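You operate a simulated robot arm through the tools that you are given. There is no shell and no other tool.

The job below is to be done with a simulated robot arm. You get a single attempt, and the scene is never put back.

TASK
File the rolled drawing for the job on the screen in its tube and mark the tube IN.
Fine: its tube bears the same job code; put the tube's lid back on.
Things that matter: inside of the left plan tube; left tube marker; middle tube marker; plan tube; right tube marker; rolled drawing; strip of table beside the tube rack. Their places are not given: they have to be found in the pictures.

Only the result counts: the job must be done as asked and must still hold three seconds after the hand-in. Knocking over, shifting, dropping, spilling or breaking anything else fails it. A push-on lid holds only when it is set on centred and level and pressed home; a screw cap is set on level and turned clockwise until tight.

THE ROBOT
A 7-joint arm with a fingered hand, fixed in place. Base frame: the origin is on the floor under the middle of its stand, x ahead of it, y to its left, z up. Lengths are in m, angles in rad, forces in N, time in s.
With the tool pointing down near the work surface it reaches from about 0.34 to 0.76 m from the base axis. Its first joint turns from -2.897 to 2.897 rad. Payload 4 kg.
Tool frame: the origin (TCP) lies between the finger pads and is the grasp point; the fingertips stand 0.026 m ahead of it; z points along the fingers, y is the line along which they close. The gripper opens to 0.132 m; its body begins 0.073 m behind the TCP. The gripper is a hand of 4 fingers: y runs from the thumb to the fingers, the wrist lies at [0, 0, -0.239] in the tool frame, and closing takes about 1.5 s.
Orientation is that of the tool frame in the base frame, as a unit quaternion [w, x, y, z]. With the fingers straight down and closing along the base's y, the tool's x points along the base's -x, its y along +y and its z along -z.

THE INTERFACE
- The arm moves only by the tool jog_arm. Its argument "increments" is text: rows parted by semicolons, each of 7 numbers parted by spaces: the shift along the tool's x, y, z in units of 250 mm (1.0 is 250 mm), then the turn, a rotation vector about the tool's x, y, z in units of 60 degrees (1.0 is 60 degrees), then the gripper command, from -1 (fully open) to 1 (shut), values between in proportion. In form: dx dy dz ax ay az fingers; .... A call has 1 to 20 rows; each row is the pose to reach, as a shift and turn from the pose commanded when the call began, along the tool's axes at that moment. A call with a number of a shift or a turn outside -1 to 1 is refused whole. Rows are played at 5 a second. More than 0.05 m and 0.15 rad between two rows, or a gripper value outside its range, and nothing of the call is played. Where a pose cannot be reached the arm comes as near as it can. A force on the tool above 40 N (or 10 N above the force at the start of the call, whichever is more), or a blocked arm, ends the call early, and 0.2 s more pass. Each finger travels about 0.072 m/s and halts on what it meets, pressing with about 25 N; the grip force reading is that of the motor and also rises with nothing between the fingers. The clock runs only during rows and for 0.2 s after the last one: add rows that repeat a pose to give the fingers time. It gives the time, the measured TCP pose, the force on the tool (base axes), the opening and the grip force at its end, in the units of the frame above (readings bear some noise), with the torque about the TCP (base axes, N m) and any sound that the robot's microphone picked up.
- Cameras (640 x 400 px; columns grow to the right, rows downward): "scene" is fixed at [0.2216, 0.4967, 1.4627]; the picture's right is [-0.86, -0.51, 0.00], its down [-0.20, 0.34, -0.92] and it looks along [0.47, -0.79, -0.40] (base axes); focal length 349 px, centre (320, 200). "wrist" rides on the gripper at [0.068, 0.002, -0.097] in the tool frame; the picture's right is [-0.03, 1.00, 0.00], its down [-0.82, -0.02, -0.58] and it looks along [-0.58, -0.01, 0.82] (tool axes); focal length 270 px, centre (320, 200).
- capture(camera): a new picture of that camera. The clock stands still meanwhile.
- move_column(by): slides the trunk up (or, below 0, down) by that many m; the arm rides with it, the base frame stays. It gives what a move gives, with no picture.
- grasp_type(shape): the hand has 4 fingers and takes this shape, open, in about a second: jaw (thumb against the fingers, like two jaws); tri (thumb and two fingers); tip (a fingertip pinch); poke (one finger out to press); point (the index stretched); flat (the hand flat); cup (the hand cupped); fist (a fist). The gripper value then closes the fingers along that shape, each until it touches; the sizes above hold for jaw. It gives what a move gives, with no picture.
- pixel_to_xyz(camera, pixels): there is no depth. For up to 12 entries [column, row, z] of the newest picture of that camera ("zoom" is the newest enlarged one), the place [x, y] in the base frame at which the ray of that pixel passes the height z, good to about 0.002 m. The clock stands still meanwhile.
- zoom(camera, box): a new picture of the part [left, top, right, bottom] of that camera's present view, enlarged. The clock stands still meanwhile.
- sign_off(): hands the job in; it is judged then, once.

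Open the gripper and draw the arm clear of the work before you hand the job in, unless the task says otherwise.

The tools are called after "Call:" by a JSON object that holds its "op" and its "data". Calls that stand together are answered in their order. jog_arm: Moves the arm, as the interface text tells. Its arguments: {"type":"object","properties":{"increments":{"type":"string"}},"required":["increments"]} The other tools are called the same way: move_column (by) moves the trunk up or down; grasp_type (shape) gives the hand a shape; capture (camera) takes a picture; pixel_to_xyz (camera, pixels) gives the place at which the rays of pixels pass given heights; zoom (camera, box) takes an enlarged picture of a part of a camera's view; sign_off () hands the job in.

At the start:

```text
t: 0.0
tool_pos: [0.3923, -0.1787, 1.3183]
ee_rot: [0.001, 0.0, 1.0, 0.001]
force: [-0.2, 0.2, 0.2]
wrist_torque: [-0.01, -0.02, -0.01]
width: 0.1321
gripper_force: 0.1
shape: jaw
trunk travel left (down, up): [-0.525, 0.065]
```

scene: 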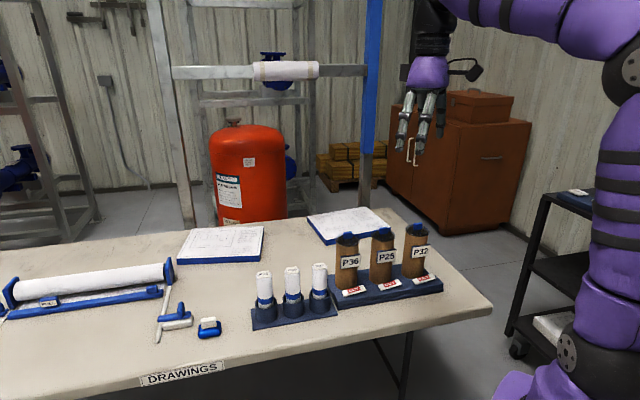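
wrist: 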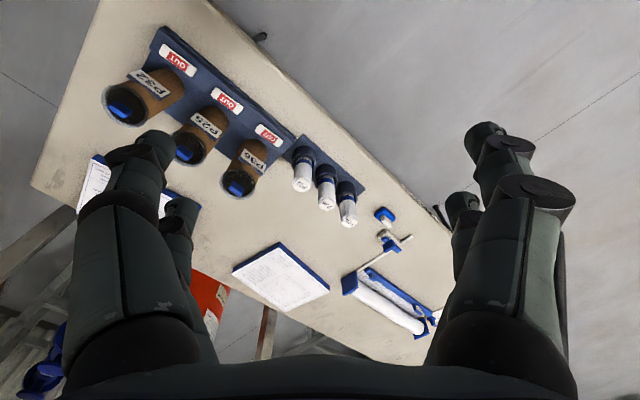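

The scene shows three brown tubes (P36, P25, P32) with OUT markers, three rolled drawings in blue stands, and some sheets. I zoom in to read the details and look for the screen.

Call:
{"op": "zoom", "data": {"camera": "scene", "box": [240, 200, 460, 340]}}

Call:
{"op": "zoom", "data": {"camera": "scene", "box": [0, 220, 240, 370]}}

Call:
{"op": "zoom", "data": {"camera": "scene", "box": [500, 150, 640, 350]}}

Call:
{"op": "zoom", "data": {"camera": "wrist", "box": [90, 20, 370, 220]}}

```text
2.86 times, centred on (350, 270) of scene
```

zoom: 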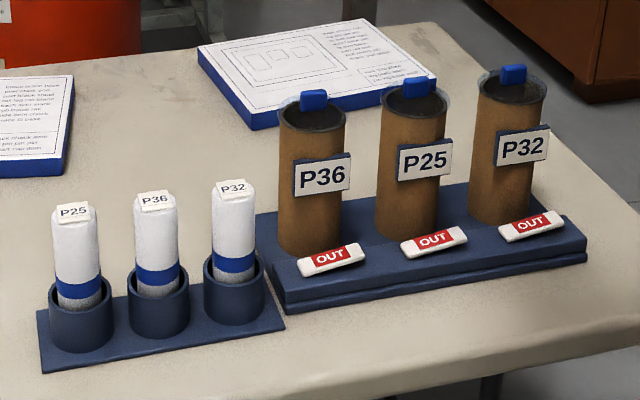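

```text
2.67 times, centred on (120, 295) of scene
```

zoom: 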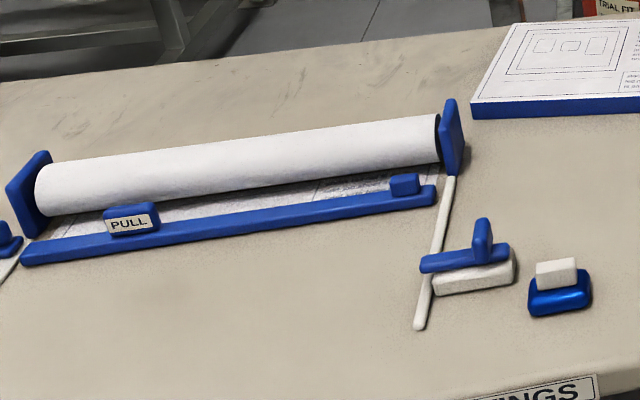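

```text
2.00 times, centred on (570, 250) of scene
```

zoom: 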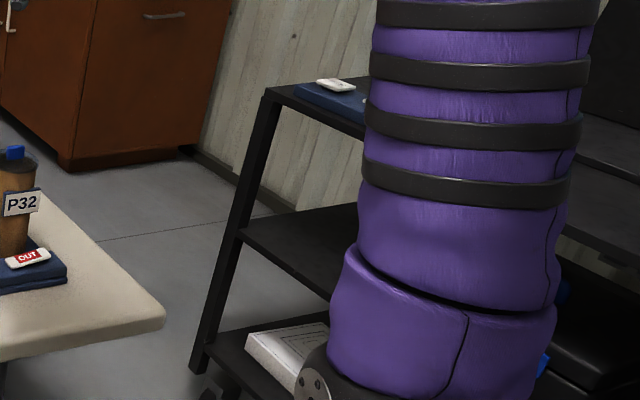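

```text
2.00 times, centred on (230, 120) of wrist
```

zoom: 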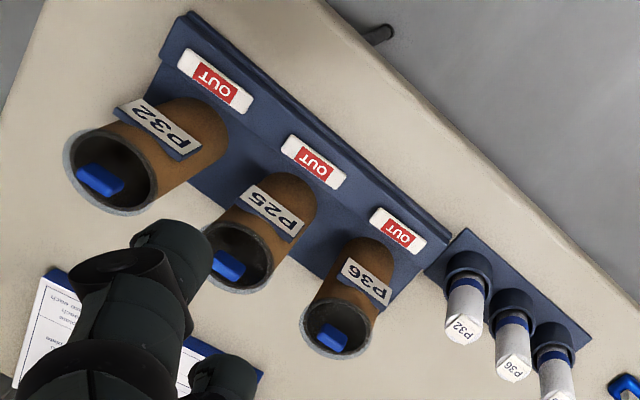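

Tubes from left to right: P36, P25, P32; rolls P25, P36, P32. The screen isn't visible yet; first I triangulate the table by casting pixels from both cameras at candidate heights.

Call:
{"op": "pixel_to_xyz", "data": {"camera": "scene", "pixels": [[347, 291, 0.75], [347, 291, 0.85], [389, 286, 0.75], [389, 286, 0.85], [421, 279, 0.75], [421, 279, 0.85], [490, 310, 0.75], [490, 310, 0.85], [264, 304, 0.85], [291, 299, 0.85], [320, 292, 0.85], [208, 328, 0.8]]}}

Call:
{"op": "pixel_to_xyz", "data": {"camera": "wrist", "pixels": [[269, 136, 0.75], [269, 136, 0.85], [227, 100, 0.75], [227, 100, 0.85], [178, 61, 0.75], [178, 61, 0.85], [302, 184, 0.85], [326, 202, 0.85], [348, 222, 0.85], [385, 214, 0.8], [240, 187, 0.85], [240, 187, 1.0]]}}

```text
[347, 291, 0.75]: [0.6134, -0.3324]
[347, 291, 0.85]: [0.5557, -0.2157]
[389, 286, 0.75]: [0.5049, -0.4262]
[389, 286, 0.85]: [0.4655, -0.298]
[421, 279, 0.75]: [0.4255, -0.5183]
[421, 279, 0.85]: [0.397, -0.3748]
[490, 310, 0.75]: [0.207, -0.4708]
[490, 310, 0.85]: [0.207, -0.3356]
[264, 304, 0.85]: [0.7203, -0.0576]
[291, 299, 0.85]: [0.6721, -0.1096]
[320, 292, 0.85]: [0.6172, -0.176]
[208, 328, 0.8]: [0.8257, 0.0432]
```

```text
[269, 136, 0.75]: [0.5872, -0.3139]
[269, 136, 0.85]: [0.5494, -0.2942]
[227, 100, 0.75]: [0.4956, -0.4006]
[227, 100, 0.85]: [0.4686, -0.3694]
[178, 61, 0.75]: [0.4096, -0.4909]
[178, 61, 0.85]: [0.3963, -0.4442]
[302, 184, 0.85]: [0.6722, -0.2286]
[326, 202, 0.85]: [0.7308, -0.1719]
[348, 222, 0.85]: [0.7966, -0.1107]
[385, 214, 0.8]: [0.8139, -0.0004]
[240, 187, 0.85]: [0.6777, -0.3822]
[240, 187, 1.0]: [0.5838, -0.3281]
```

Marker tops triangulate to z≈0.775. Now I look at the dark thing at the right edge of the scene picture (around 625,130), which may be the back/side of a screen.

Call:
{"op": "zoom", "data": {"camera": "scene", "box": [560, 80, 640, 130]}}

Call:
{"op": "zoom", "data": {"camera": "scene", "box": [0, 0, 320, 200]}}

Call:
{"op": "zoom", "data": {"camera": "scene", "box": [320, 0, 640, 200]}}

Call:
{"op": "zoom", "data": {"camera": "wrist", "box": [0, 150, 320, 350]}}

```text
8.00 times, centred on (600, 105) of scene
```

zoom: 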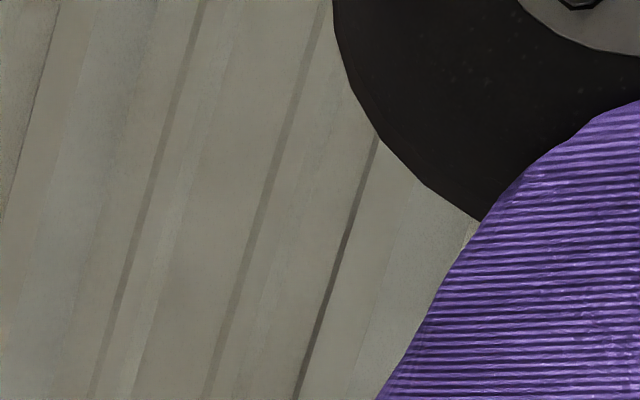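

```text
2.00 times, centred on (160, 100) of scene
```

zoom: 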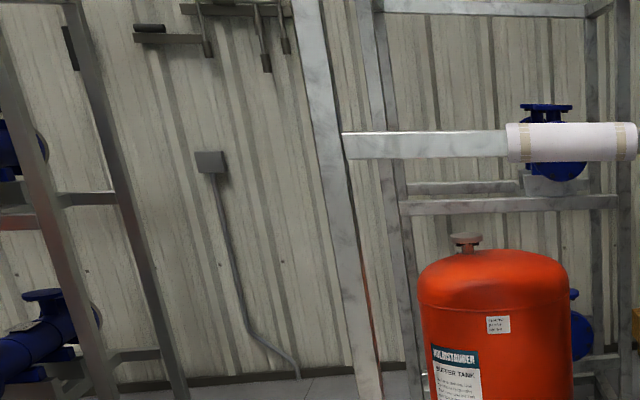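

```text
2.00 times, centred on (480, 100) of scene
```

zoom: 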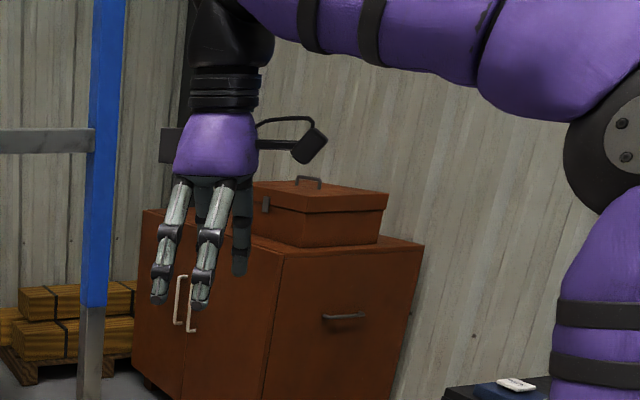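

```text
2.00 times, centred on (160, 250) of wrist
```

zoom: 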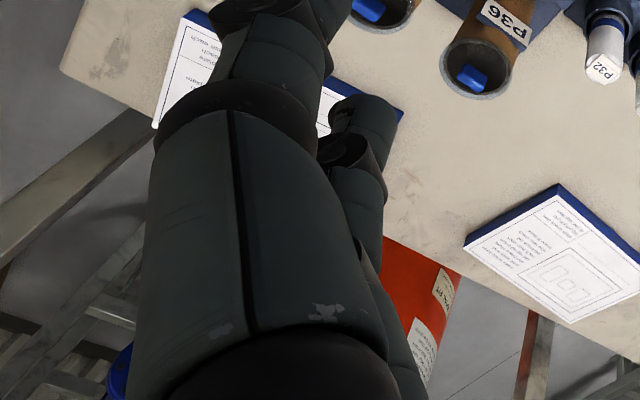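

No screen is in view, so I'll yaw the hand to the robot's right and tilt it up to look around with the wrist camera.

Call:
{"op": "jog_arm", "data": {"increments": "0 0 0 0 0 0.125 -1; 0 0 0 0 0 0.25 -1; 0 0 0 0 0 0.375 -1; 0 0 0 0 0 0.5 -1; 0 0 0 0 0 0.625 -1; 0 0 0 0 0 0.75 -1; 0 0 0 0 0 0.875 -1; 0 0 0 0 0 1.0 -1"}}

Call:
{"op": "jog_arm", "data": {"increments": "0 0 0 0 -0.125 0 -1; 0 0 0 0 -0.25 0 -1; 0 0 0 0 -0.375 0 -1; 0 0 0 0 -0.5 0 -1; 0 0 0 0 -0.625 0 -1"}}

Call:
{"op": "capture", "data": {"camera": "wrist"}}

Call:
{"op": "capture", "data": {"camera": "scene"}}

```text
t: 1.8
tool_pos: [0.3925, -0.1771, 1.3191]
ee_rot: [0.0, 0.501, 0.865, 0.0]
force: [-0.4, 0.0, -0.1]
wrist_torque: [0.04, -0.03, -0.01]
width: 0.132
gripper_force: 0.0
shape: jaw
trunk travel left (down, up): [-0.525, 0.065]
```

```text
t: 3.0
tool_pos: [0.3926, -0.1775, 1.3174]
ee_rot: [0.279, 0.474, 0.82, -0.161]
force: [0.2, -0.1, -0.4]
wrist_torque: [0.04, 0.03, 0.02]
width: 0.1319
gripper_force: 0.0
shape: jaw
trunk travel left (down, up): [-0.525, 0.065]
```

```text
taken
```

wrist: 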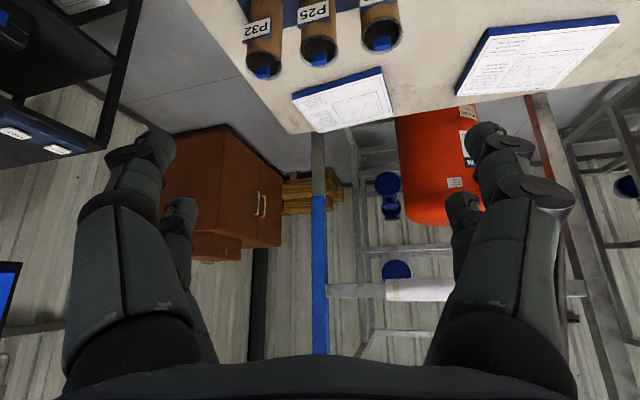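

```text
taken
```

scene: 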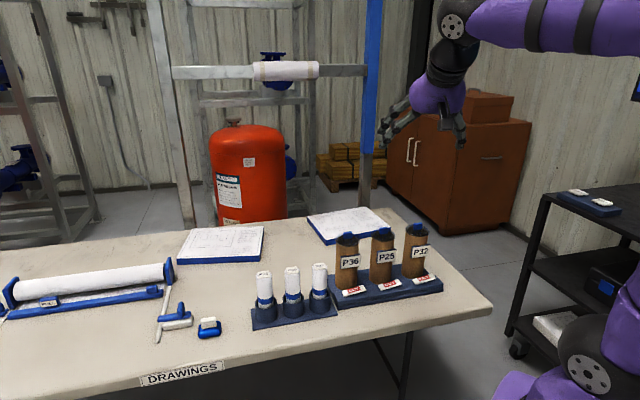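

A blue-lit screen peeks in at the wrist picture's left edge (5,295). I keep turning right about the vertical to bring it into view.

Call:
{"op": "jog_arm", "data": {"increments": "0 0 0 0.076 0 0.099 -1; 0 0 0 0.152 0 0.198 -1; 0 0 0 0.228 0 0.297 -1; 0 0 0 0.305 0 0.397 -1; 0 0 0 0.381 0 0.496 -1"}}

Call:
{"op": "capture", "data": {"camera": "wrist"}}

```text
t: 4.2
tool_pos: [0.3923, -0.1766, 1.318]
ee_rot: [0.212, 0.713, 0.623, -0.241]
force: [-0.5, -0.1, 0.6]
wrist_torque: [0.0, -0.02, -0.02]
width: 0.1319
gripper_force: 0.0
shape: jaw
trunk travel left (down, up): [-0.525, 0.065]
```

```text
taken
```

wrist: 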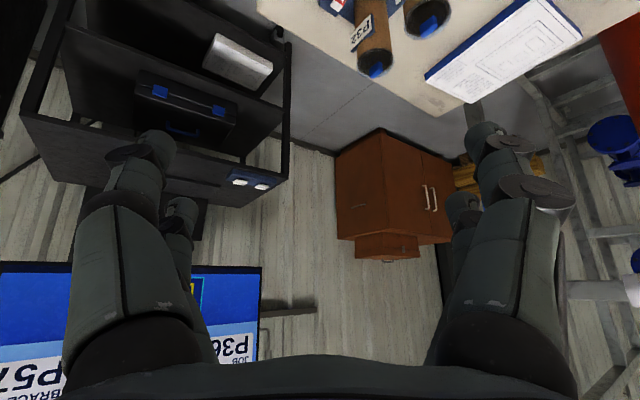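

The screen shows at the lower left "JOB P36" and "BRACE P57". I turn further to see it whole.

Call:
{"op": "zoom", "data": {"camera": "wrist", "box": [0, 250, 280, 400]}}

Call:
{"op": "jog_arm", "data": {"increments": "0 0 0 0.076 0 0.099 -1; 0 0 0 0.152 0 0.198 -1; 0 0 0 0.228 0 0.297 -1; 0 0 0 0.305 0 0.397 -1; 0 0 0 0.381 0 0.496 -1"}}

Call:
{"op": "jog_arm", "data": {"increments": "0 0 0 0 -0.125 0 -1; 0 0 0 0 -0.25 0 -1; 0 0 0 0 -0.375 0 -1"}}

Call:
{"op": "capture", "data": {"camera": "wrist"}}

```text
2.29 times, centred on (140, 325) of wrist
```

zoom: 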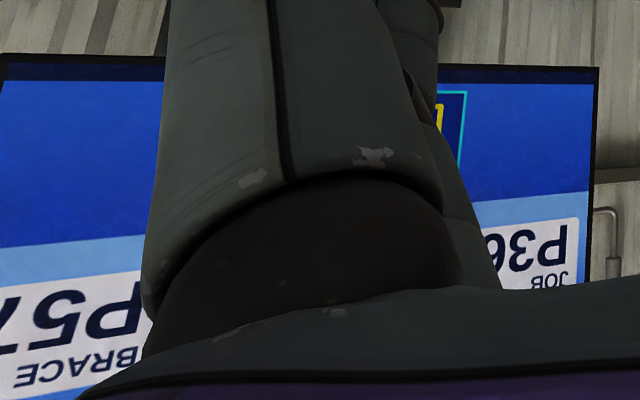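

```text
t: 5.4
tool_pos: [0.3914, -0.1764, 1.3193]
ee_rot: [0.123, 0.875, 0.362, -0.297]
force: [0.2, 1.1, -0.2]
wrist_torque: [-0.01, -0.01, -0.01]
width: 0.1317
gripper_force: 0.1
shape: jaw
trunk travel left (down, up): [-0.525, 0.065]
```

```text
t: 6.2
tool_pos: [0.3908, -0.1787, 1.3173]
ee_rot: [0.191, 0.8, 0.331, -0.462]
force: [-0.4, -0.4, -0.6]
wrist_torque: [-0.01, -0.02, 0.04]
width: 0.132
gripper_force: 0.2
shape: jaw
trunk travel left (down, up): [-0.525, 0.065]
```

```text
taken
```

wrist: 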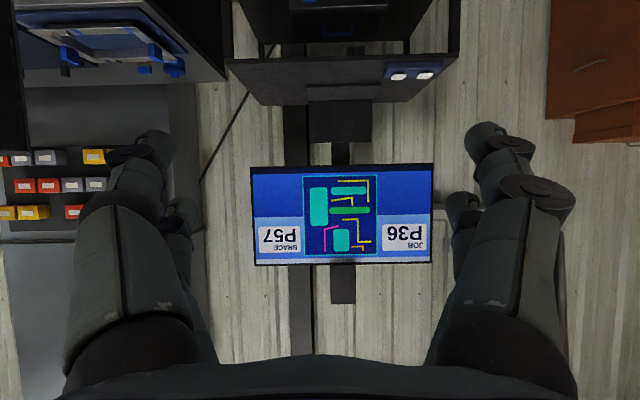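

The screen reads JOB P36 (BRACE P57 is a different item), so it's the left tube P36 and the middle roll P36. I retrace the tilt and yaw back to pointing straight down.

Call:
{"op": "jog_arm", "data": {"increments": "0 0 0 0 0.125 0 -1; 0 0 0 0 0.25 0 -1; 0 0 0 0 0.375 0 -1"}}

Call:
{"op": "jog_arm", "data": {"increments": "0 0 0 -0.076 0 -0.099 -1; 0 0 0 -0.152 0 -0.198 -1; 0 0 0 -0.228 0 -0.297 -1; 0 0 0 -0.305 0 -0.397 -1; 0 0 0 -0.381 0 -0.496 -1; 0 0 0 -0.457 0 -0.595 -1; 0 0 0 -0.533 0 -0.694 -1; 0 0 0 -0.609 0 -0.793 -1"}}

Call:
{"op": "jog_arm", "data": {"increments": "0 0 0 0 0.125 0 -1; 0 0 0 0 0.25 0 -1; 0 0 0 0 0.375 0 -1; 0 0 0 0 0.5 0 -1; 0 0 0 0 0.625 0 -1"}}

Call:
{"op": "capture", "data": {"camera": "wrist"}}

```text
t: 7.0
tool_pos: [0.3921, -0.178, 1.3185]
ee_rot: [0.123, 0.875, 0.362, -0.296]
force: [1.2, 0.4, -0.3]
wrist_torque: [-0.03, 0.0, -0.01]
width: 0.1317
gripper_force: 0.0
shape: jaw
trunk travel left (down, up): [-0.525, 0.065]
```

```text
t: 8.8
tool_pos: [0.3914, -0.1779, 1.3187]
ee_rot: [0.255, 0.577, 0.751, -0.195]
force: [0.3, -0.4, -0.9]
wrist_torque: [-0.01, 0.02, 0.01]
width: 0.1318
gripper_force: 0.1
shape: jaw
trunk travel left (down, up): [-0.525, 0.065]
```

```text
t: 10.0
tool_pos: [0.3927, -0.1779, 1.3188]
ee_rot: [0.0, 0.609, 0.793, 0.001]
force: [-0.1, -1.0, 0.4]
wrist_torque: [0.02, 0.0, 0.01]
width: 0.1317
gripper_force: 0.1
shape: jaw
trunk travel left (down, up): [-0.525, 0.065]
```

```text
taken
```

wrist: 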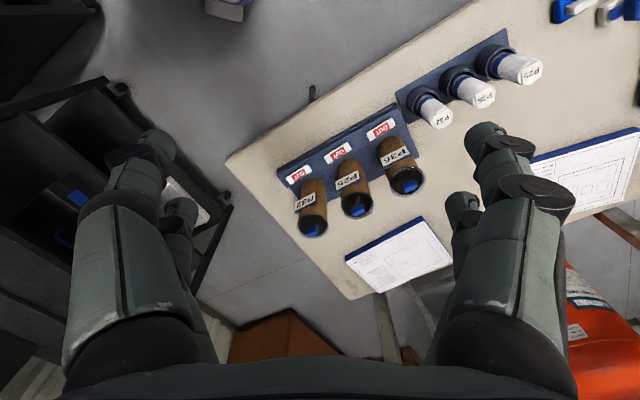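

Pointing down at yaw 75°, the tubes are at (402,170), (356,190), (312,215) and the rolls at (435,112), (475,92), (515,68). I zoom in to read lid and marker details.

Call:
{"op": "zoom", "data": {"camera": "wrist", "box": [260, 90, 440, 240]}}

Call:
{"op": "zoom", "data": {"camera": "wrist", "box": [380, 20, 560, 140]}}

Call:
{"op": "zoom", "data": {"camera": "scene", "box": [320, 210, 450, 310]}}

```text
2.67 times, centred on (350, 165) of wrist
```

zoom: 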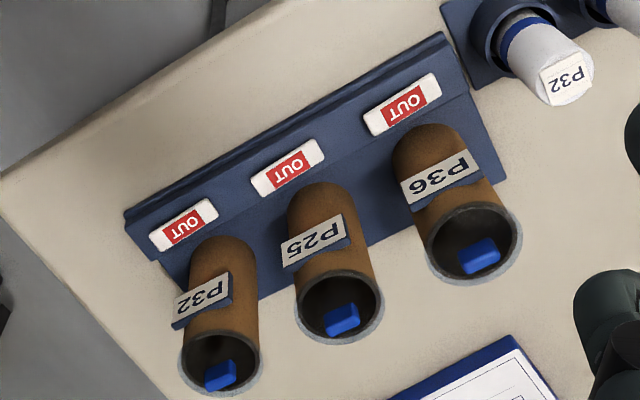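

```text
3.33 times, centred on (470, 80) of wrist
```

zoom: 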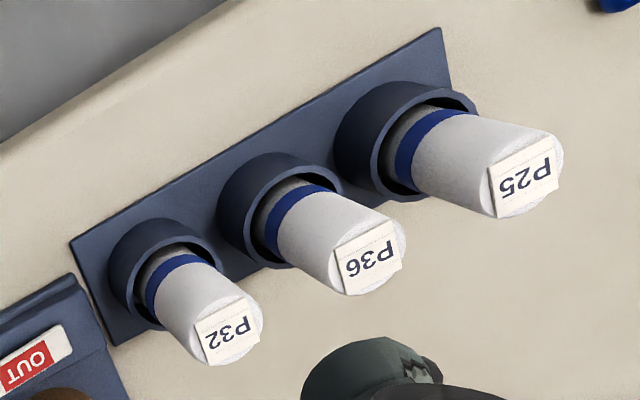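

```text
4.00 times, centred on (385, 260) of scene
```

zoom: 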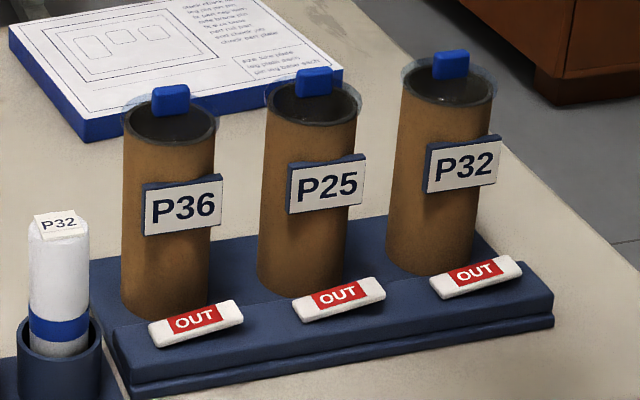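

The lids look like clear caps with a blue grip on top. I triangulate the lid knob, tube, roll tops and marker using both cameras.

Call:
{"op": "pixel_to_xyz", "data": {"camera": "scene", "pixels": [[347.5, 235, 0.9], [347.5, 235, 1.0], [383.5, 230.5, 0.9], [383.5, 230.5, 1.0], [417.5, 226, 0.9], [417.5, 226, 1.0], [292, 269, 0.9], [292, 269, 1.0], [334, 341, 0.75], [356, 340, 0.75]]}}

Call:
{"op": "pixel_to_xyz", "data": {"camera": "wrist", "pixels": [[410, 186.4, 0.9], [410, 186.4, 1.0], [358.3, 210, 0.9], [358.3, 210, 1.0], [312, 230.6, 0.9], [312, 230.6, 1.0], [482, 97, 0.9], [482, 97, 1.0], [381, 129.5, 0.75], [381, 129.5, 0.8]]}}

```text
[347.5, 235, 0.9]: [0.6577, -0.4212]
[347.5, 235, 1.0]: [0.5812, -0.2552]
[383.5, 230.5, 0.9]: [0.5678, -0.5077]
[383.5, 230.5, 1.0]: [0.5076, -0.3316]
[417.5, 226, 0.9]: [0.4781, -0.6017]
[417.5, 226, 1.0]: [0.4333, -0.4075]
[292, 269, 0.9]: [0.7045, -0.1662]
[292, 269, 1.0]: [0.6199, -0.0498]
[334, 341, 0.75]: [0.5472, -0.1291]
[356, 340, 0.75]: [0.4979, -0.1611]
```

```text
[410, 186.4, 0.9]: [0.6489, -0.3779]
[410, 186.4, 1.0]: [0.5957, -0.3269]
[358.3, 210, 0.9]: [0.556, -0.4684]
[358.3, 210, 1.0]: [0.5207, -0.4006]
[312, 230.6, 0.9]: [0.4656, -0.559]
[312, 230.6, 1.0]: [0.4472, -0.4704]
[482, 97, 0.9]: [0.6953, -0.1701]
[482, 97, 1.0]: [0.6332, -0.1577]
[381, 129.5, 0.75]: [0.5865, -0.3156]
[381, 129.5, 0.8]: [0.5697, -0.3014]
```

P36 knob sits at about (0.629,-0.359,0.938), roll P36 top about (0.702,-0.170,0.895); tube row runs along (0.72,0.70). I move to a closer viewpoint facing the P36 tube and its marker.

Call:
{"op": "jog_arm", "data": {"increments": "-0.023 0.037 0.125 0 0 -0.06 -1; -0.046 0.075 0.25 0 0 -0.121 -1; -0.069 0.112 0.375 0 0 -0.181 -1; -0.092 0.15 0.5 0 0 -0.242 -1; -0.115 0.187 0.625 0 0 -0.302 -1; -0.138 0.224 0.75 0 0 -0.362 -1; -0.161 0.262 0.875 0 0 -0.423 -1; -0.184 0.299 1.0 0 0 -0.483 -1"}}

Call:
{"op": "capture", "data": {"camera": "wrist"}}

```text
t: 11.8
tool_pos: [0.4753, -0.2041, 1.0658]
ee_rot: [0.0, 0.392, 0.92, 0.0]
force: [0.6, -0.5, -0.4]
wrist_torque: [0.02, 0.05, 0.01]
width: 0.1319
gripper_force: 0.1
shape: jaw
trunk travel left (down, up): [-0.525, 0.065]
```

```text
taken
```

wrist: 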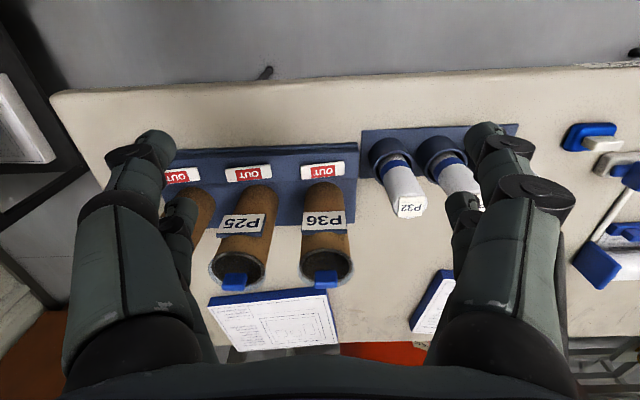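

Now P36 tube is at (325,230) and its marker at (323,171). I zoom into it.

Call:
{"op": "zoom", "data": {"camera": "wrist", "box": [280, 145, 370, 205]}}

Call:
{"op": "zoom", "data": {"camera": "wrist", "box": [200, 200, 380, 310]}}

Call:
{"op": "zoom", "data": {"camera": "wrist", "box": [340, 110, 520, 230]}}

```text
6.67 times, centred on (325, 175) of wrist
```

zoom: 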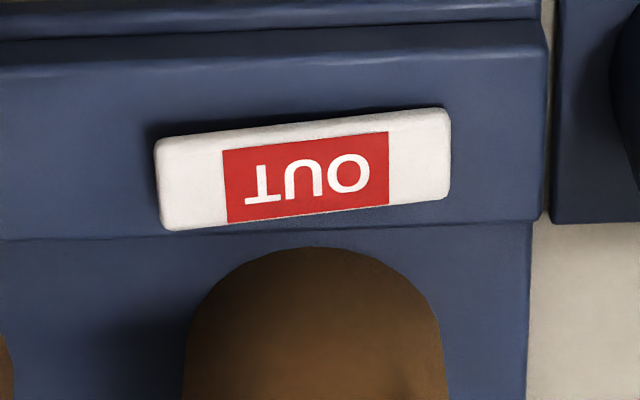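

```text
3.56 times, centred on (290, 255) of wrist
```

zoom: 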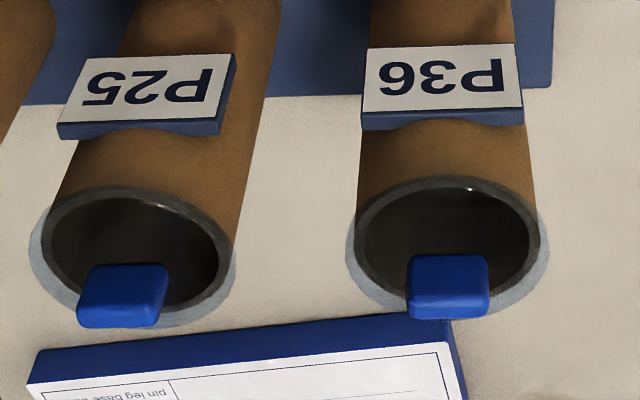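

```text
3.33 times, centred on (430, 170) of wrist
```

zoom: 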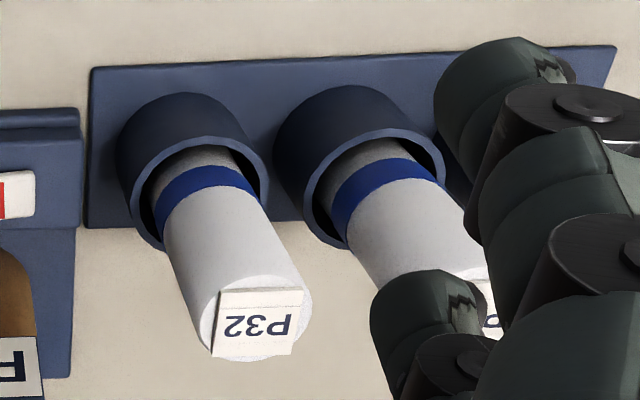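

The marker reads as a rocker: its P25-side end stands higher than its outer end. The lid is a clear cap with a blue grip bar along the row. Now I triangulate the table height and nearby objects using both cameras.

Call:
{"op": "pixel_to_xyz", "data": {"camera": "scene", "pixels": [[337.8, 313.7, 0.72], [337.8, 313.7, 0.8], [347.5, 235, 0.93], [347.5, 235, 0.95], [463, 300, 0.72], [463, 300, 0.76], [492, 309, 0.72], [492, 309, 0.76], [292, 269, 0.89], [320, 265, 0.89], [264, 273, 0.89]]}}

Call:
{"op": "pixel_to_xyz", "data": {"camera": "wrist", "pixels": [[361.5, 131, 0.72], [361.5, 131, 0.8], [326, 279, 0.93], [326, 279, 0.95], [52, 97, 0.72], [52, 97, 0.76], [409, 205, 0.89], [409, 205, 0.91], [361, 228, 0.8], [343, 163, 0.78], [303, 172, 0.78], [323, 172, 0.78]]}}

```text
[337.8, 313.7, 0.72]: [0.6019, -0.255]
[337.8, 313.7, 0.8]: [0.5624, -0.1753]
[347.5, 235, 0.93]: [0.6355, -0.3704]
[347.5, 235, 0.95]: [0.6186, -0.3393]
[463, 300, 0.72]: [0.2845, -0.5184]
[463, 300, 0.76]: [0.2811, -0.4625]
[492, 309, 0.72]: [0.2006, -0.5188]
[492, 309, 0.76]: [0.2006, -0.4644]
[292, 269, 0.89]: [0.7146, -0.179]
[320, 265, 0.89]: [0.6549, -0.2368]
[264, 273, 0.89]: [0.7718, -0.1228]
```

```text
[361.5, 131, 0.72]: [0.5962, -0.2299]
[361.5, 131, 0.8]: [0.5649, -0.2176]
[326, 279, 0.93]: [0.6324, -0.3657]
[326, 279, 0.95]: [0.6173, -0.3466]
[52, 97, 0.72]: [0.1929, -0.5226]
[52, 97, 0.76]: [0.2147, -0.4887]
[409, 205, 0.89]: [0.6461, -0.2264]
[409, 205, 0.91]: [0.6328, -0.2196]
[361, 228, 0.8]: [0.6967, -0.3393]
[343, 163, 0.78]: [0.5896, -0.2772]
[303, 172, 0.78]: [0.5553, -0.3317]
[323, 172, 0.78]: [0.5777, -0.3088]
```

Roll tops come to z≈0.90 and the roll stand base top to z≈0.75. I check the free table strips near the rack (in front of it and past its P32 end) for a lid parking spot.

Call:
{"op": "pixel_to_xyz", "data": {"camera": "wrist", "pixels": [[320, 78, 0.74], [320, 110, 0.74], [320, 148, 0.75], [250, 85, 0.74], [250, 120, 0.74], [130, 92, 0.74], [130, 140, 0.74], [80, 110, 0.74], [345, 280, 0.74], [370, 250, 0.74], [360, 140, 0.75], [358, 225, 0.75]]}}

Call:
{"op": "pixel_to_xyz", "data": {"camera": "scene", "pixels": [[443, 291, 0.75], [443, 283, 0.765], [455, 275, 0.74], [440, 250, 0.74], [425, 215, 0.74], [470, 295, 0.74], [333, 318, 0.74], [338, 325, 0.74], [400, 320, 0.74], [337, 313, 0.745], [333, 290, 0.75], [308, 240, 0.74]]}}

Call:
{"op": "zoom", "data": {"camera": "scene", "box": [320, 190, 500, 340]}}

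```text
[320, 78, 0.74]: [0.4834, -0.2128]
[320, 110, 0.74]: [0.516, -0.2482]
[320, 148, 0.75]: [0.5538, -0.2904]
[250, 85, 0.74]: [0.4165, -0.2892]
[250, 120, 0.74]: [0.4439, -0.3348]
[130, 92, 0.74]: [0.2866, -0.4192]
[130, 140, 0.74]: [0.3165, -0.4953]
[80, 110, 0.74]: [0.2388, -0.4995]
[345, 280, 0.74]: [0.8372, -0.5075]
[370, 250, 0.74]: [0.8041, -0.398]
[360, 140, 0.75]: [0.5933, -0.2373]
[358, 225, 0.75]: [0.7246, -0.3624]
```

```text
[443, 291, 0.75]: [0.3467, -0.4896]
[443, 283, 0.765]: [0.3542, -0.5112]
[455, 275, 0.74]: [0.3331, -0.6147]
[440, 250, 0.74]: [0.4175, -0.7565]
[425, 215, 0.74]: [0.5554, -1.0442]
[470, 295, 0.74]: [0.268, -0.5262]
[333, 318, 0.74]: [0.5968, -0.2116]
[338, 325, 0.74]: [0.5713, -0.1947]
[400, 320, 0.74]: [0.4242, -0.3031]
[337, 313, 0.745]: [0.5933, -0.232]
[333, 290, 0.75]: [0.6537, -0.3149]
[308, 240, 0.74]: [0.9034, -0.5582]
```

```text
2.67 times, centred on (410, 265) of scene
```

zoom: 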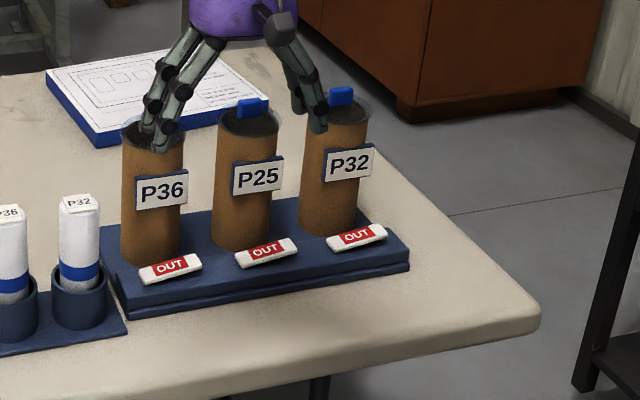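

The strip past the rack's P32 front corner, around (0.295,-0.493), is free for parking the lid. I now turn the hand to yaw -44.7° (closing across the row) and move above the P36 knob at about (0.6275,-0.358).

Call:
{"op": "jog_arm", "data": {"increments": "-0.054 0.001 0 0 0 -0.095 -1; -0.108 0.002 0.002 0 0 -0.189 -1; -0.161 0.003 0.004 0 0 -0.284 -1; -0.215 0.004 0.005 0 0 -0.379 -1; -0.269 0.005 0.006 0 0 -0.473 -1; -0.323 0.005 0.008 0 0 -0.568 -1; -0.376 0.006 0.009 0 0 -0.662 -1; -0.43 0.007 0.01 0 0 -0.757 -1"}}

Call:
{"op": "jog_arm", "data": {"increments": "-0.038 -0.038 0.001 0 0 -0.095 -1; -0.077 -0.076 0.002 0 0 -0.189 -1; -0.116 -0.114 0.004 0 0 -0.284 -1; -0.154 -0.152 0.005 0 0 -0.379 -1; -0.192 -0.19 0.006 0 0 -0.473 -1; -0.231 -0.228 0.008 0 0 -0.568 -1; -0.27 -0.266 0.009 0 0 -0.662 -1; -0.308 -0.304 0.01 0 0 -0.757 -1"}}

Call:
{"op": "capture", "data": {"camera": "wrist"}}

Call:
{"op": "capture", "data": {"camera": "scene"}}

```text
t: 13.6
tool_pos: [0.552, -0.28, 1.0661]
ee_rot: [0.0, 0.005, 1.0, 0.0]
force: [-0.4, -0.1, 0.1]
wrist_torque: [0.01, -0.02, 0.02]
width: 0.1319
gripper_force: 0.1
shape: jaw
trunk travel left (down, up): [-0.525, 0.065]
```

```text
t: 15.4
tool_pos: [0.6274, -0.3538, 1.0621]
ee_rot: [-0.001, -0.381, 0.925, 0.001]
force: [0.7, 0.2, -0.7]
wrist_torque: [-0.06, -0.01, 0.01]
width: 0.1321
gripper_force: 0.1
shape: jaw
trunk travel left (down, up): [-0.525, 0.065]
```

```text
taken
```

wrist: 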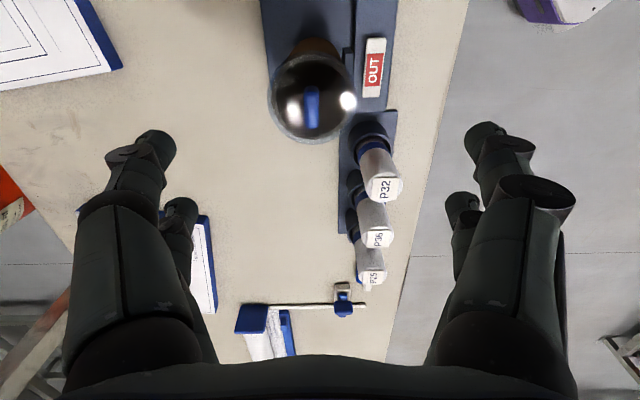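

```text
taken
```

scene: 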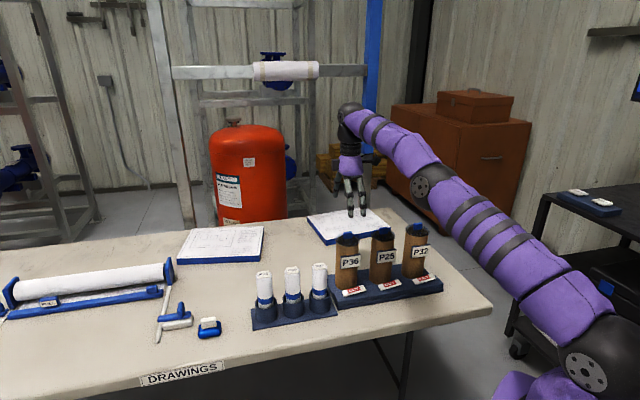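

The hand is over the P36 tube; the knob shows at about (312,108). I zoom to refine the knob's shape and position.

Call:
{"op": "zoom", "data": {"camera": "wrist", "box": [240, 20, 400, 150]}}

Call:
{"op": "pixel_to_xyz", "data": {"camera": "wrist", "pixels": [[312, 108, 0.938], [312, 90, 0.938], [312, 128, 0.938], [305, 108, 0.938], [319, 108, 0.938], [312, 108, 0.95]]}}

```text
3.08 times, centred on (320, 85) of wrist
```

zoom: 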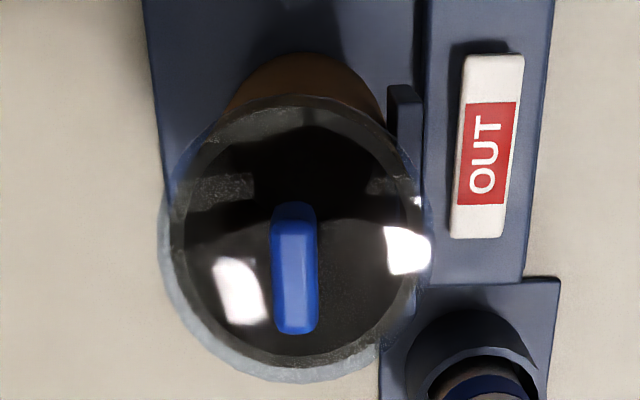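

```text
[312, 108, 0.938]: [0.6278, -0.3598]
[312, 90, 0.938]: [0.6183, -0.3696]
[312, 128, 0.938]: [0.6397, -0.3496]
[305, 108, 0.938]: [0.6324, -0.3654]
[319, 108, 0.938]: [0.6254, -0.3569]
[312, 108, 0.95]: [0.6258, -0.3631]
```

The knob is about 11 mm wide and 30 mm long, along tool x, at about (0.628,-0.360). I check the finger layout at close zoom to be sure the fingers will land on the knob.

Call:
{"op": "zoom", "data": {"camera": "wrist", "box": [60, 100, 580, 380]}}

Call:
{"op": "zoom", "data": {"camera": "scene", "box": [310, 120, 420, 250]}}

```text
1.23 times, centred on (320, 240) of wrist
```

zoom: 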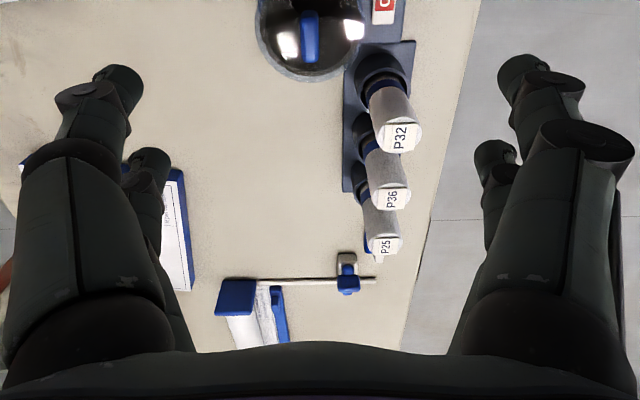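

```text
3.08 times, centred on (365, 185) of scene
```

zoom: 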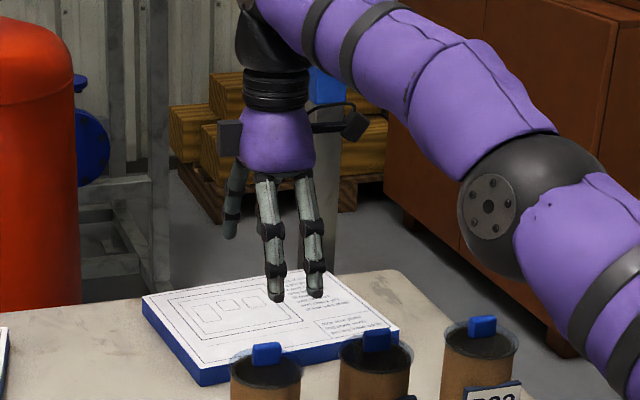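

In jaw shape there are two fingers per side. I close in free air once to see exactly where the fingertips come together relative to the knob.

Call:
{"op": "jog_arm", "data": {"increments": "0 0 0 0 0 0 0.75; 0 0 0 0 0 0 0.75; 0 0 0 0 0 0 0.75; 0 0 0 0 0 0 0.75; 0 0 0 0 0 0 0.75; 0 0 0 0 0 0 0.75; 0 0 0 0 0 0 0.75"}}

Call:
{"op": "capture", "data": {"camera": "wrist"}}

Call:
{"op": "zoom", "data": {"camera": "wrist", "box": [220, 80, 420, 280]}}

Call:
{"op": "zoom", "data": {"camera": "scene", "box": [310, 120, 420, 250]}}

```text
t: 17.0
tool_pos: [0.6257, -0.3541, 1.062]
ee_rot: [0.0, -0.38, 0.925, 0.0]
force: [-0.2, -1.0, 0.3]
wrist_torque: [0.01, -0.01, -0.04]
width: 0.017
gripper_force: 0.1
shape: jaw
trunk travel left (down, up): [-0.525, 0.065]
```

```text
taken
```

wrist: 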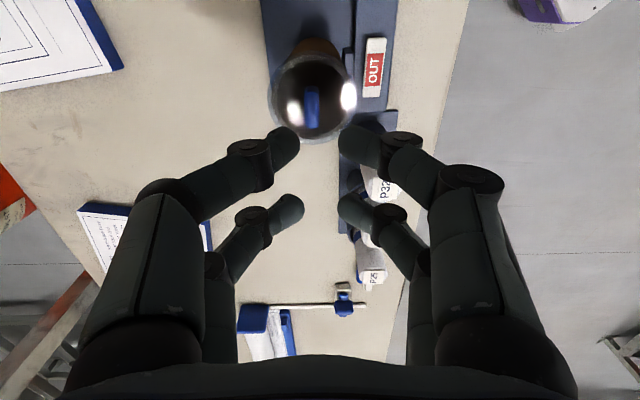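

```text
2.00 times, centred on (320, 180) of wrist
```

zoom: 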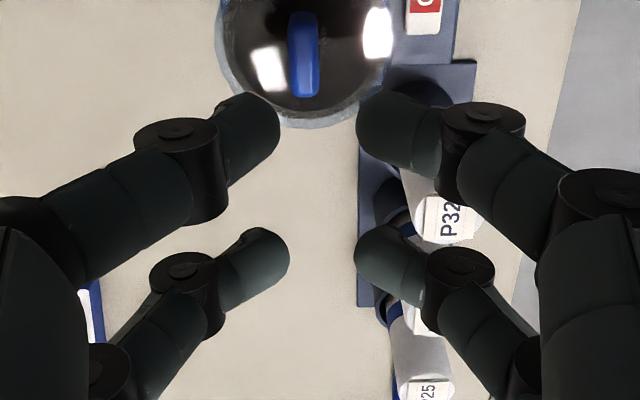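

```text
3.08 times, centred on (365, 185) of scene
```

zoom: 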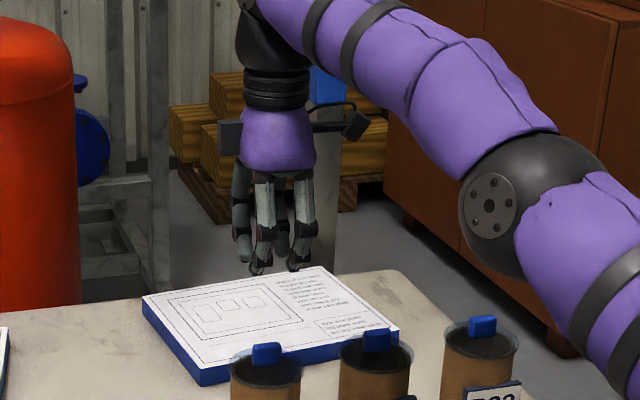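

In jaw, the four fingertips close at x≈±18 mm, wider than the 30 mm knob's ends would like. I try the "tip" shape in free air to see whether it pinches more centrally.

Call:
{"op": "grasp_type", "data": {"shape": "tip"}}

Call:
{"op": "capture", "data": {"camera": "wrist"}}

Call:
{"op": "jog_arm", "data": {"increments": "0 0 0 0 0 0 0.75; 0 0 0 0 0 0 0.75; 0 0 0 0 0 0 0.75; 0 0 0 0 0 0 0.75; 0 0 0 0 0 0 0.75; 0 0 0 0 0 0 0.75; 0 0 0 0 0 0 0.75"}}

Call:
{"op": "capture", "data": {"camera": "wrist"}}

Call:
{"op": "zoom", "data": {"camera": "scene", "box": [310, 120, 420, 250]}}

```text
t: 17.9
tool_pos: [0.6264, -0.3547, 1.0623]
ee_rot: [0.0, -0.38, 0.925, 0.0]
force: [0.2, 0.6, 0.0]
wrist_torque: [0.01, -0.01, 0.04]
width: 0.132
gripper_force: 0.2
shape: tip
trunk travel left (down, up): [-0.525, 0.065]
```

```text
taken
```

wrist: 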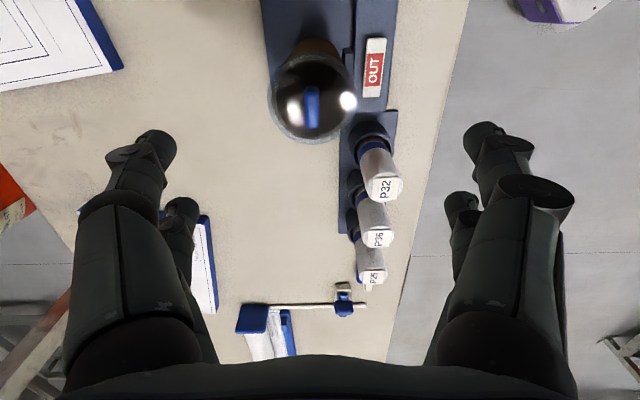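

```text
t: 19.5
tool_pos: [0.6274, -0.3538, 1.0623]
ee_rot: [-0.001, -0.38, 0.925, 0.0]
force: [0.4, -0.2, -0.2]
wrist_torque: [0.0, 0.01, 0.0]
width: 0.0167
gripper_force: 0.1
shape: tip
trunk travel left (down, up): [-0.525, 0.065]
```

```text
taken
```

wrist: 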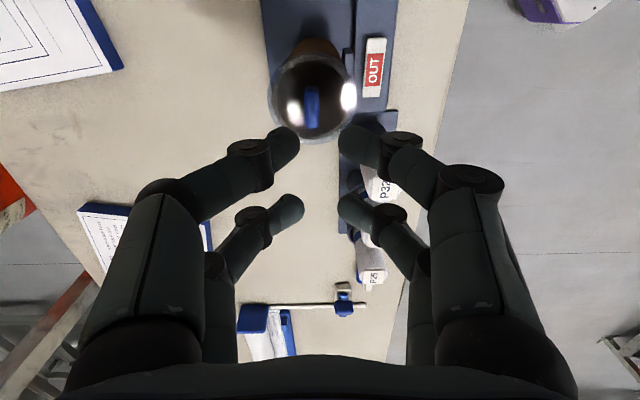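

```text
3.08 times, centred on (365, 185) of scene
```

zoom: 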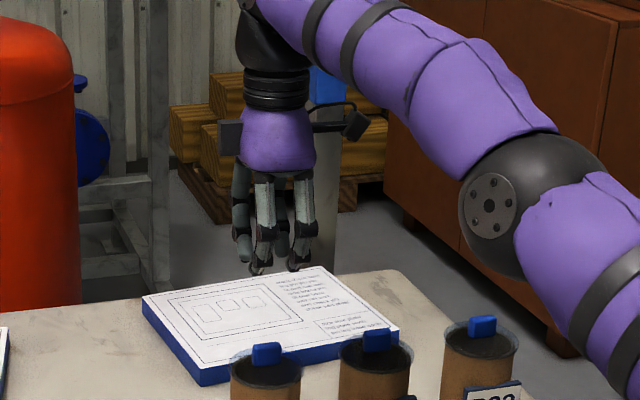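

"tip" looks identical to jaw here. I try "tri" the same way.

Call:
{"op": "grasp_type", "data": {"shape": "tri"}}

Call:
{"op": "jog_arm", "data": {"increments": "0 0 0 0 0 0 0.75; 0 0 0 0 0 0 0.75; 0 0 0 0 0 0 0.75; 0 0 0 0 0 0 0.75; 0 0 0 0 0 0 0.75; 0 0 0 0 0 0 0.75; 0 0 0 0 0 0 0.75"}}

Call:
{"op": "capture", "data": {"camera": "wrist"}}

Call:
{"op": "zoom", "data": {"camera": "scene", "box": [310, 120, 420, 250]}}

```text
t: 20.4
tool_pos: [0.6262, -0.3529, 1.0628]
ee_rot: [0.0, -0.381, 0.925, -0.001]
force: [0.0, 0.3, 0.3]
wrist_torque: [0.04, 0.02, -0.01]
width: 0.132
gripper_force: 0.1
shape: tri
trunk travel left (down, up): [-0.525, 0.065]
```

```text
t: 22.0
tool_pos: [0.6259, -0.3545, 1.0623]
ee_rot: [0.001, -0.38, 0.925, 0.0]
force: [-0.1, -0.4, 0.1]
wrist_torque: [0.0, -0.02, -0.04]
width: 0.0169
gripper_force: 0.0
shape: tri
trunk travel left (down, up): [-0.525, 0.065]
```

```text
taken
```

wrist: 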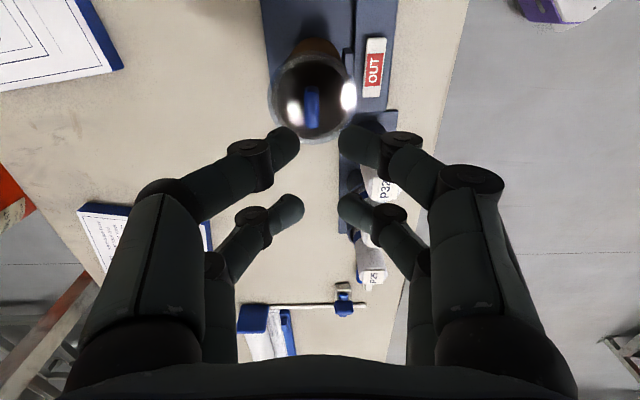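

```text
3.08 times, centred on (365, 185) of scene
```

zoom: 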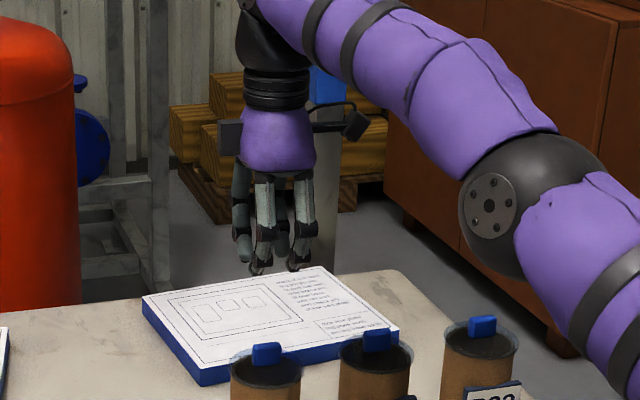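

All these shapes close the same way, so I use jaw. I shift by about (+3 mm x, -6 mm y tool) to centre on the knob and descend to z≈0.99 with fingers half open.

Call:
{"op": "grasp_type", "data": {"shape": "jaw"}}

Call:
{"op": "jog_arm", "data": {"increments": "0.006 -0.011 0 0 0 0 0; 0.0125 -0.023 0.05 0 0 0 0; 0.0125 -0.023 0.1 0 0 0 0; 0.0125 -0.023 0.15 0 0 0 0; 0.0125 -0.023 0.2 0 0 0 0; 0.0125 -0.023 0.25 0 0 0 0; 0.0125 -0.023 0.289 0 0 0 0; 0.0125 -0.023 0.289 0 0 0 0"}}

Call:
{"op": "capture", "data": {"camera": "wrist"}}

Call:
{"op": "zoom", "data": {"camera": "wrist", "box": [220, 80, 420, 220]}}

Call:
{"op": "zoom", "data": {"camera": "scene", "box": [310, 170, 400, 260]}}

```text
t: 22.9
tool_pos: [0.6258, -0.3541, 1.0624]
ee_rot: [0.001, -0.38, 0.925, 0.0]
force: [0.3, 0.2, 0.2]
wrist_torque: [0.0, -0.03, -0.01]
width: 0.1318
gripper_force: 0.0
shape: jaw
trunk travel left (down, up): [-0.525, 0.065]
```

```text
t: 24.7
tool_pos: [0.6301, -0.3626, 0.9906]
ee_rot: [0.0, -0.381, 0.925, 0.001]
force: [0.2, 1.0, -0.6]
wrist_torque: [0.0, 0.03, -0.02]
width: 0.0664
gripper_force: 0.0
shape: jaw
out of reach, approached as far as the arm can: row 1, 2
trunk travel left (down, up): [-0.525, 0.065]
```

```text
taken
```

wrist: 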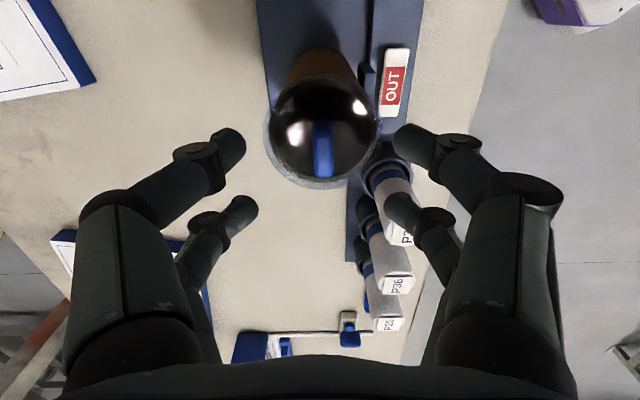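

```text
2.86 times, centred on (320, 150) of wrist
```

zoom: 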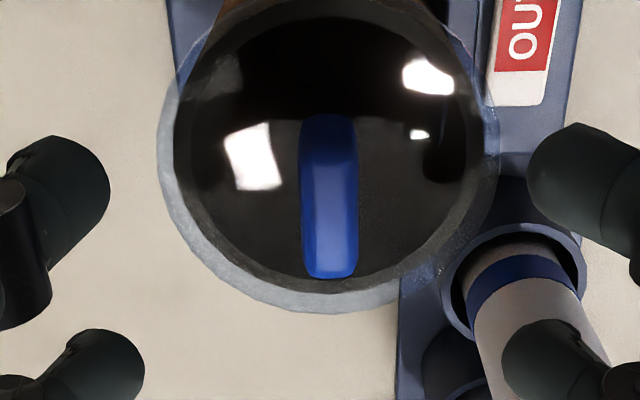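

```text
4.44 times, centred on (355, 215) of scene
```

zoom: 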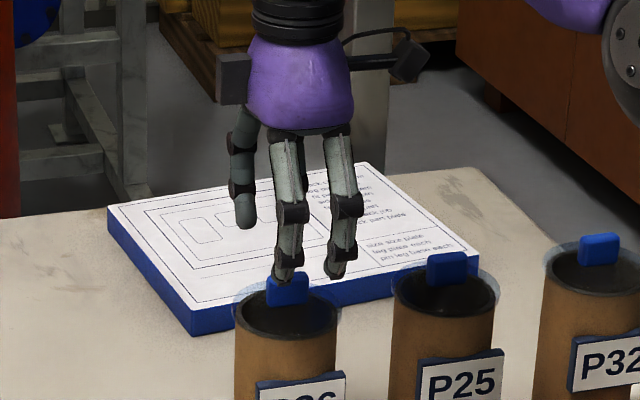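

Centred within ~2 mm of the knob. I nudge +1.5 mm in tool y and go down to z≈0.957, then close on the knob.

Call:
{"op": "jog_arm", "data": {"increments": "0 0.006 0.04 0 0 0 0.2; 0 0.006 0.08 0 0 0 0.3; 0 0.006 0.11 0 0 0 0.3; 0 0.006 0.134 0 0 0 0.3; 0 0.006 0.134 0 0 0 0.3"}}

Call:
{"op": "capture", "data": {"camera": "wrist"}}

Call:
{"op": "zoom", "data": {"camera": "scene", "box": [310, 190, 390, 260]}}

```text
t: 25.9
tool_pos: [0.6294, -0.3619, 0.9569]
ee_rot: [0.0, -0.38, 0.925, 0.0]
force: [0.2, -0.4, 0.4]
wrist_torque: [-0.03, -0.01, 0.02]
width: 0.0467
gripper_force: 0.0
shape: jaw
trunk travel left (down, up): [-0.525, 0.065]
```

```text
taken
```

wrist: 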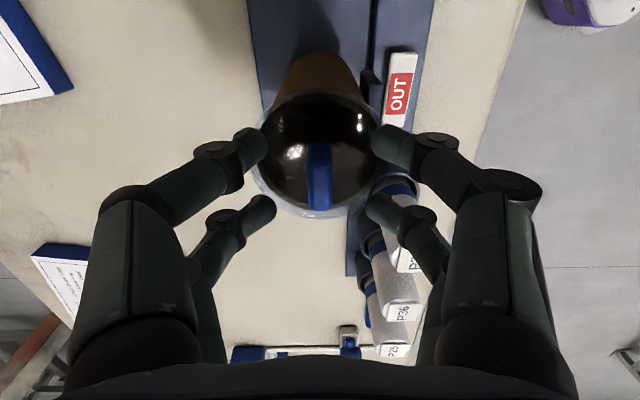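

```text
5.71 times, centred on (350, 225) of scene
```

zoom: 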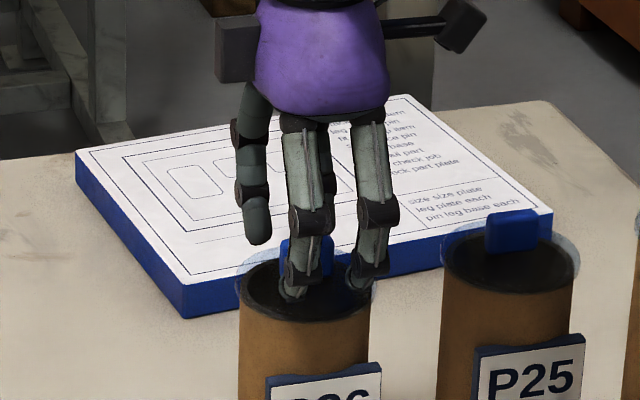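

The fingers straddle the knob. I zoom the wrist view to check the fore-aft alignment before closing.

Call:
{"op": "zoom", "data": {"camera": "wrist", "box": [240, 110, 400, 230]}}

```text
3.33 times, centred on (320, 170) of wrist
```

zoom: 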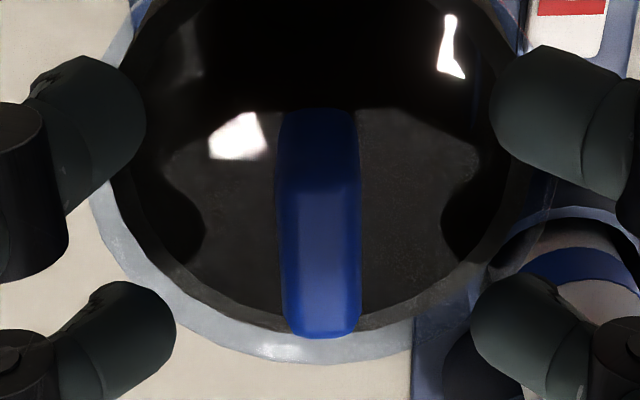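

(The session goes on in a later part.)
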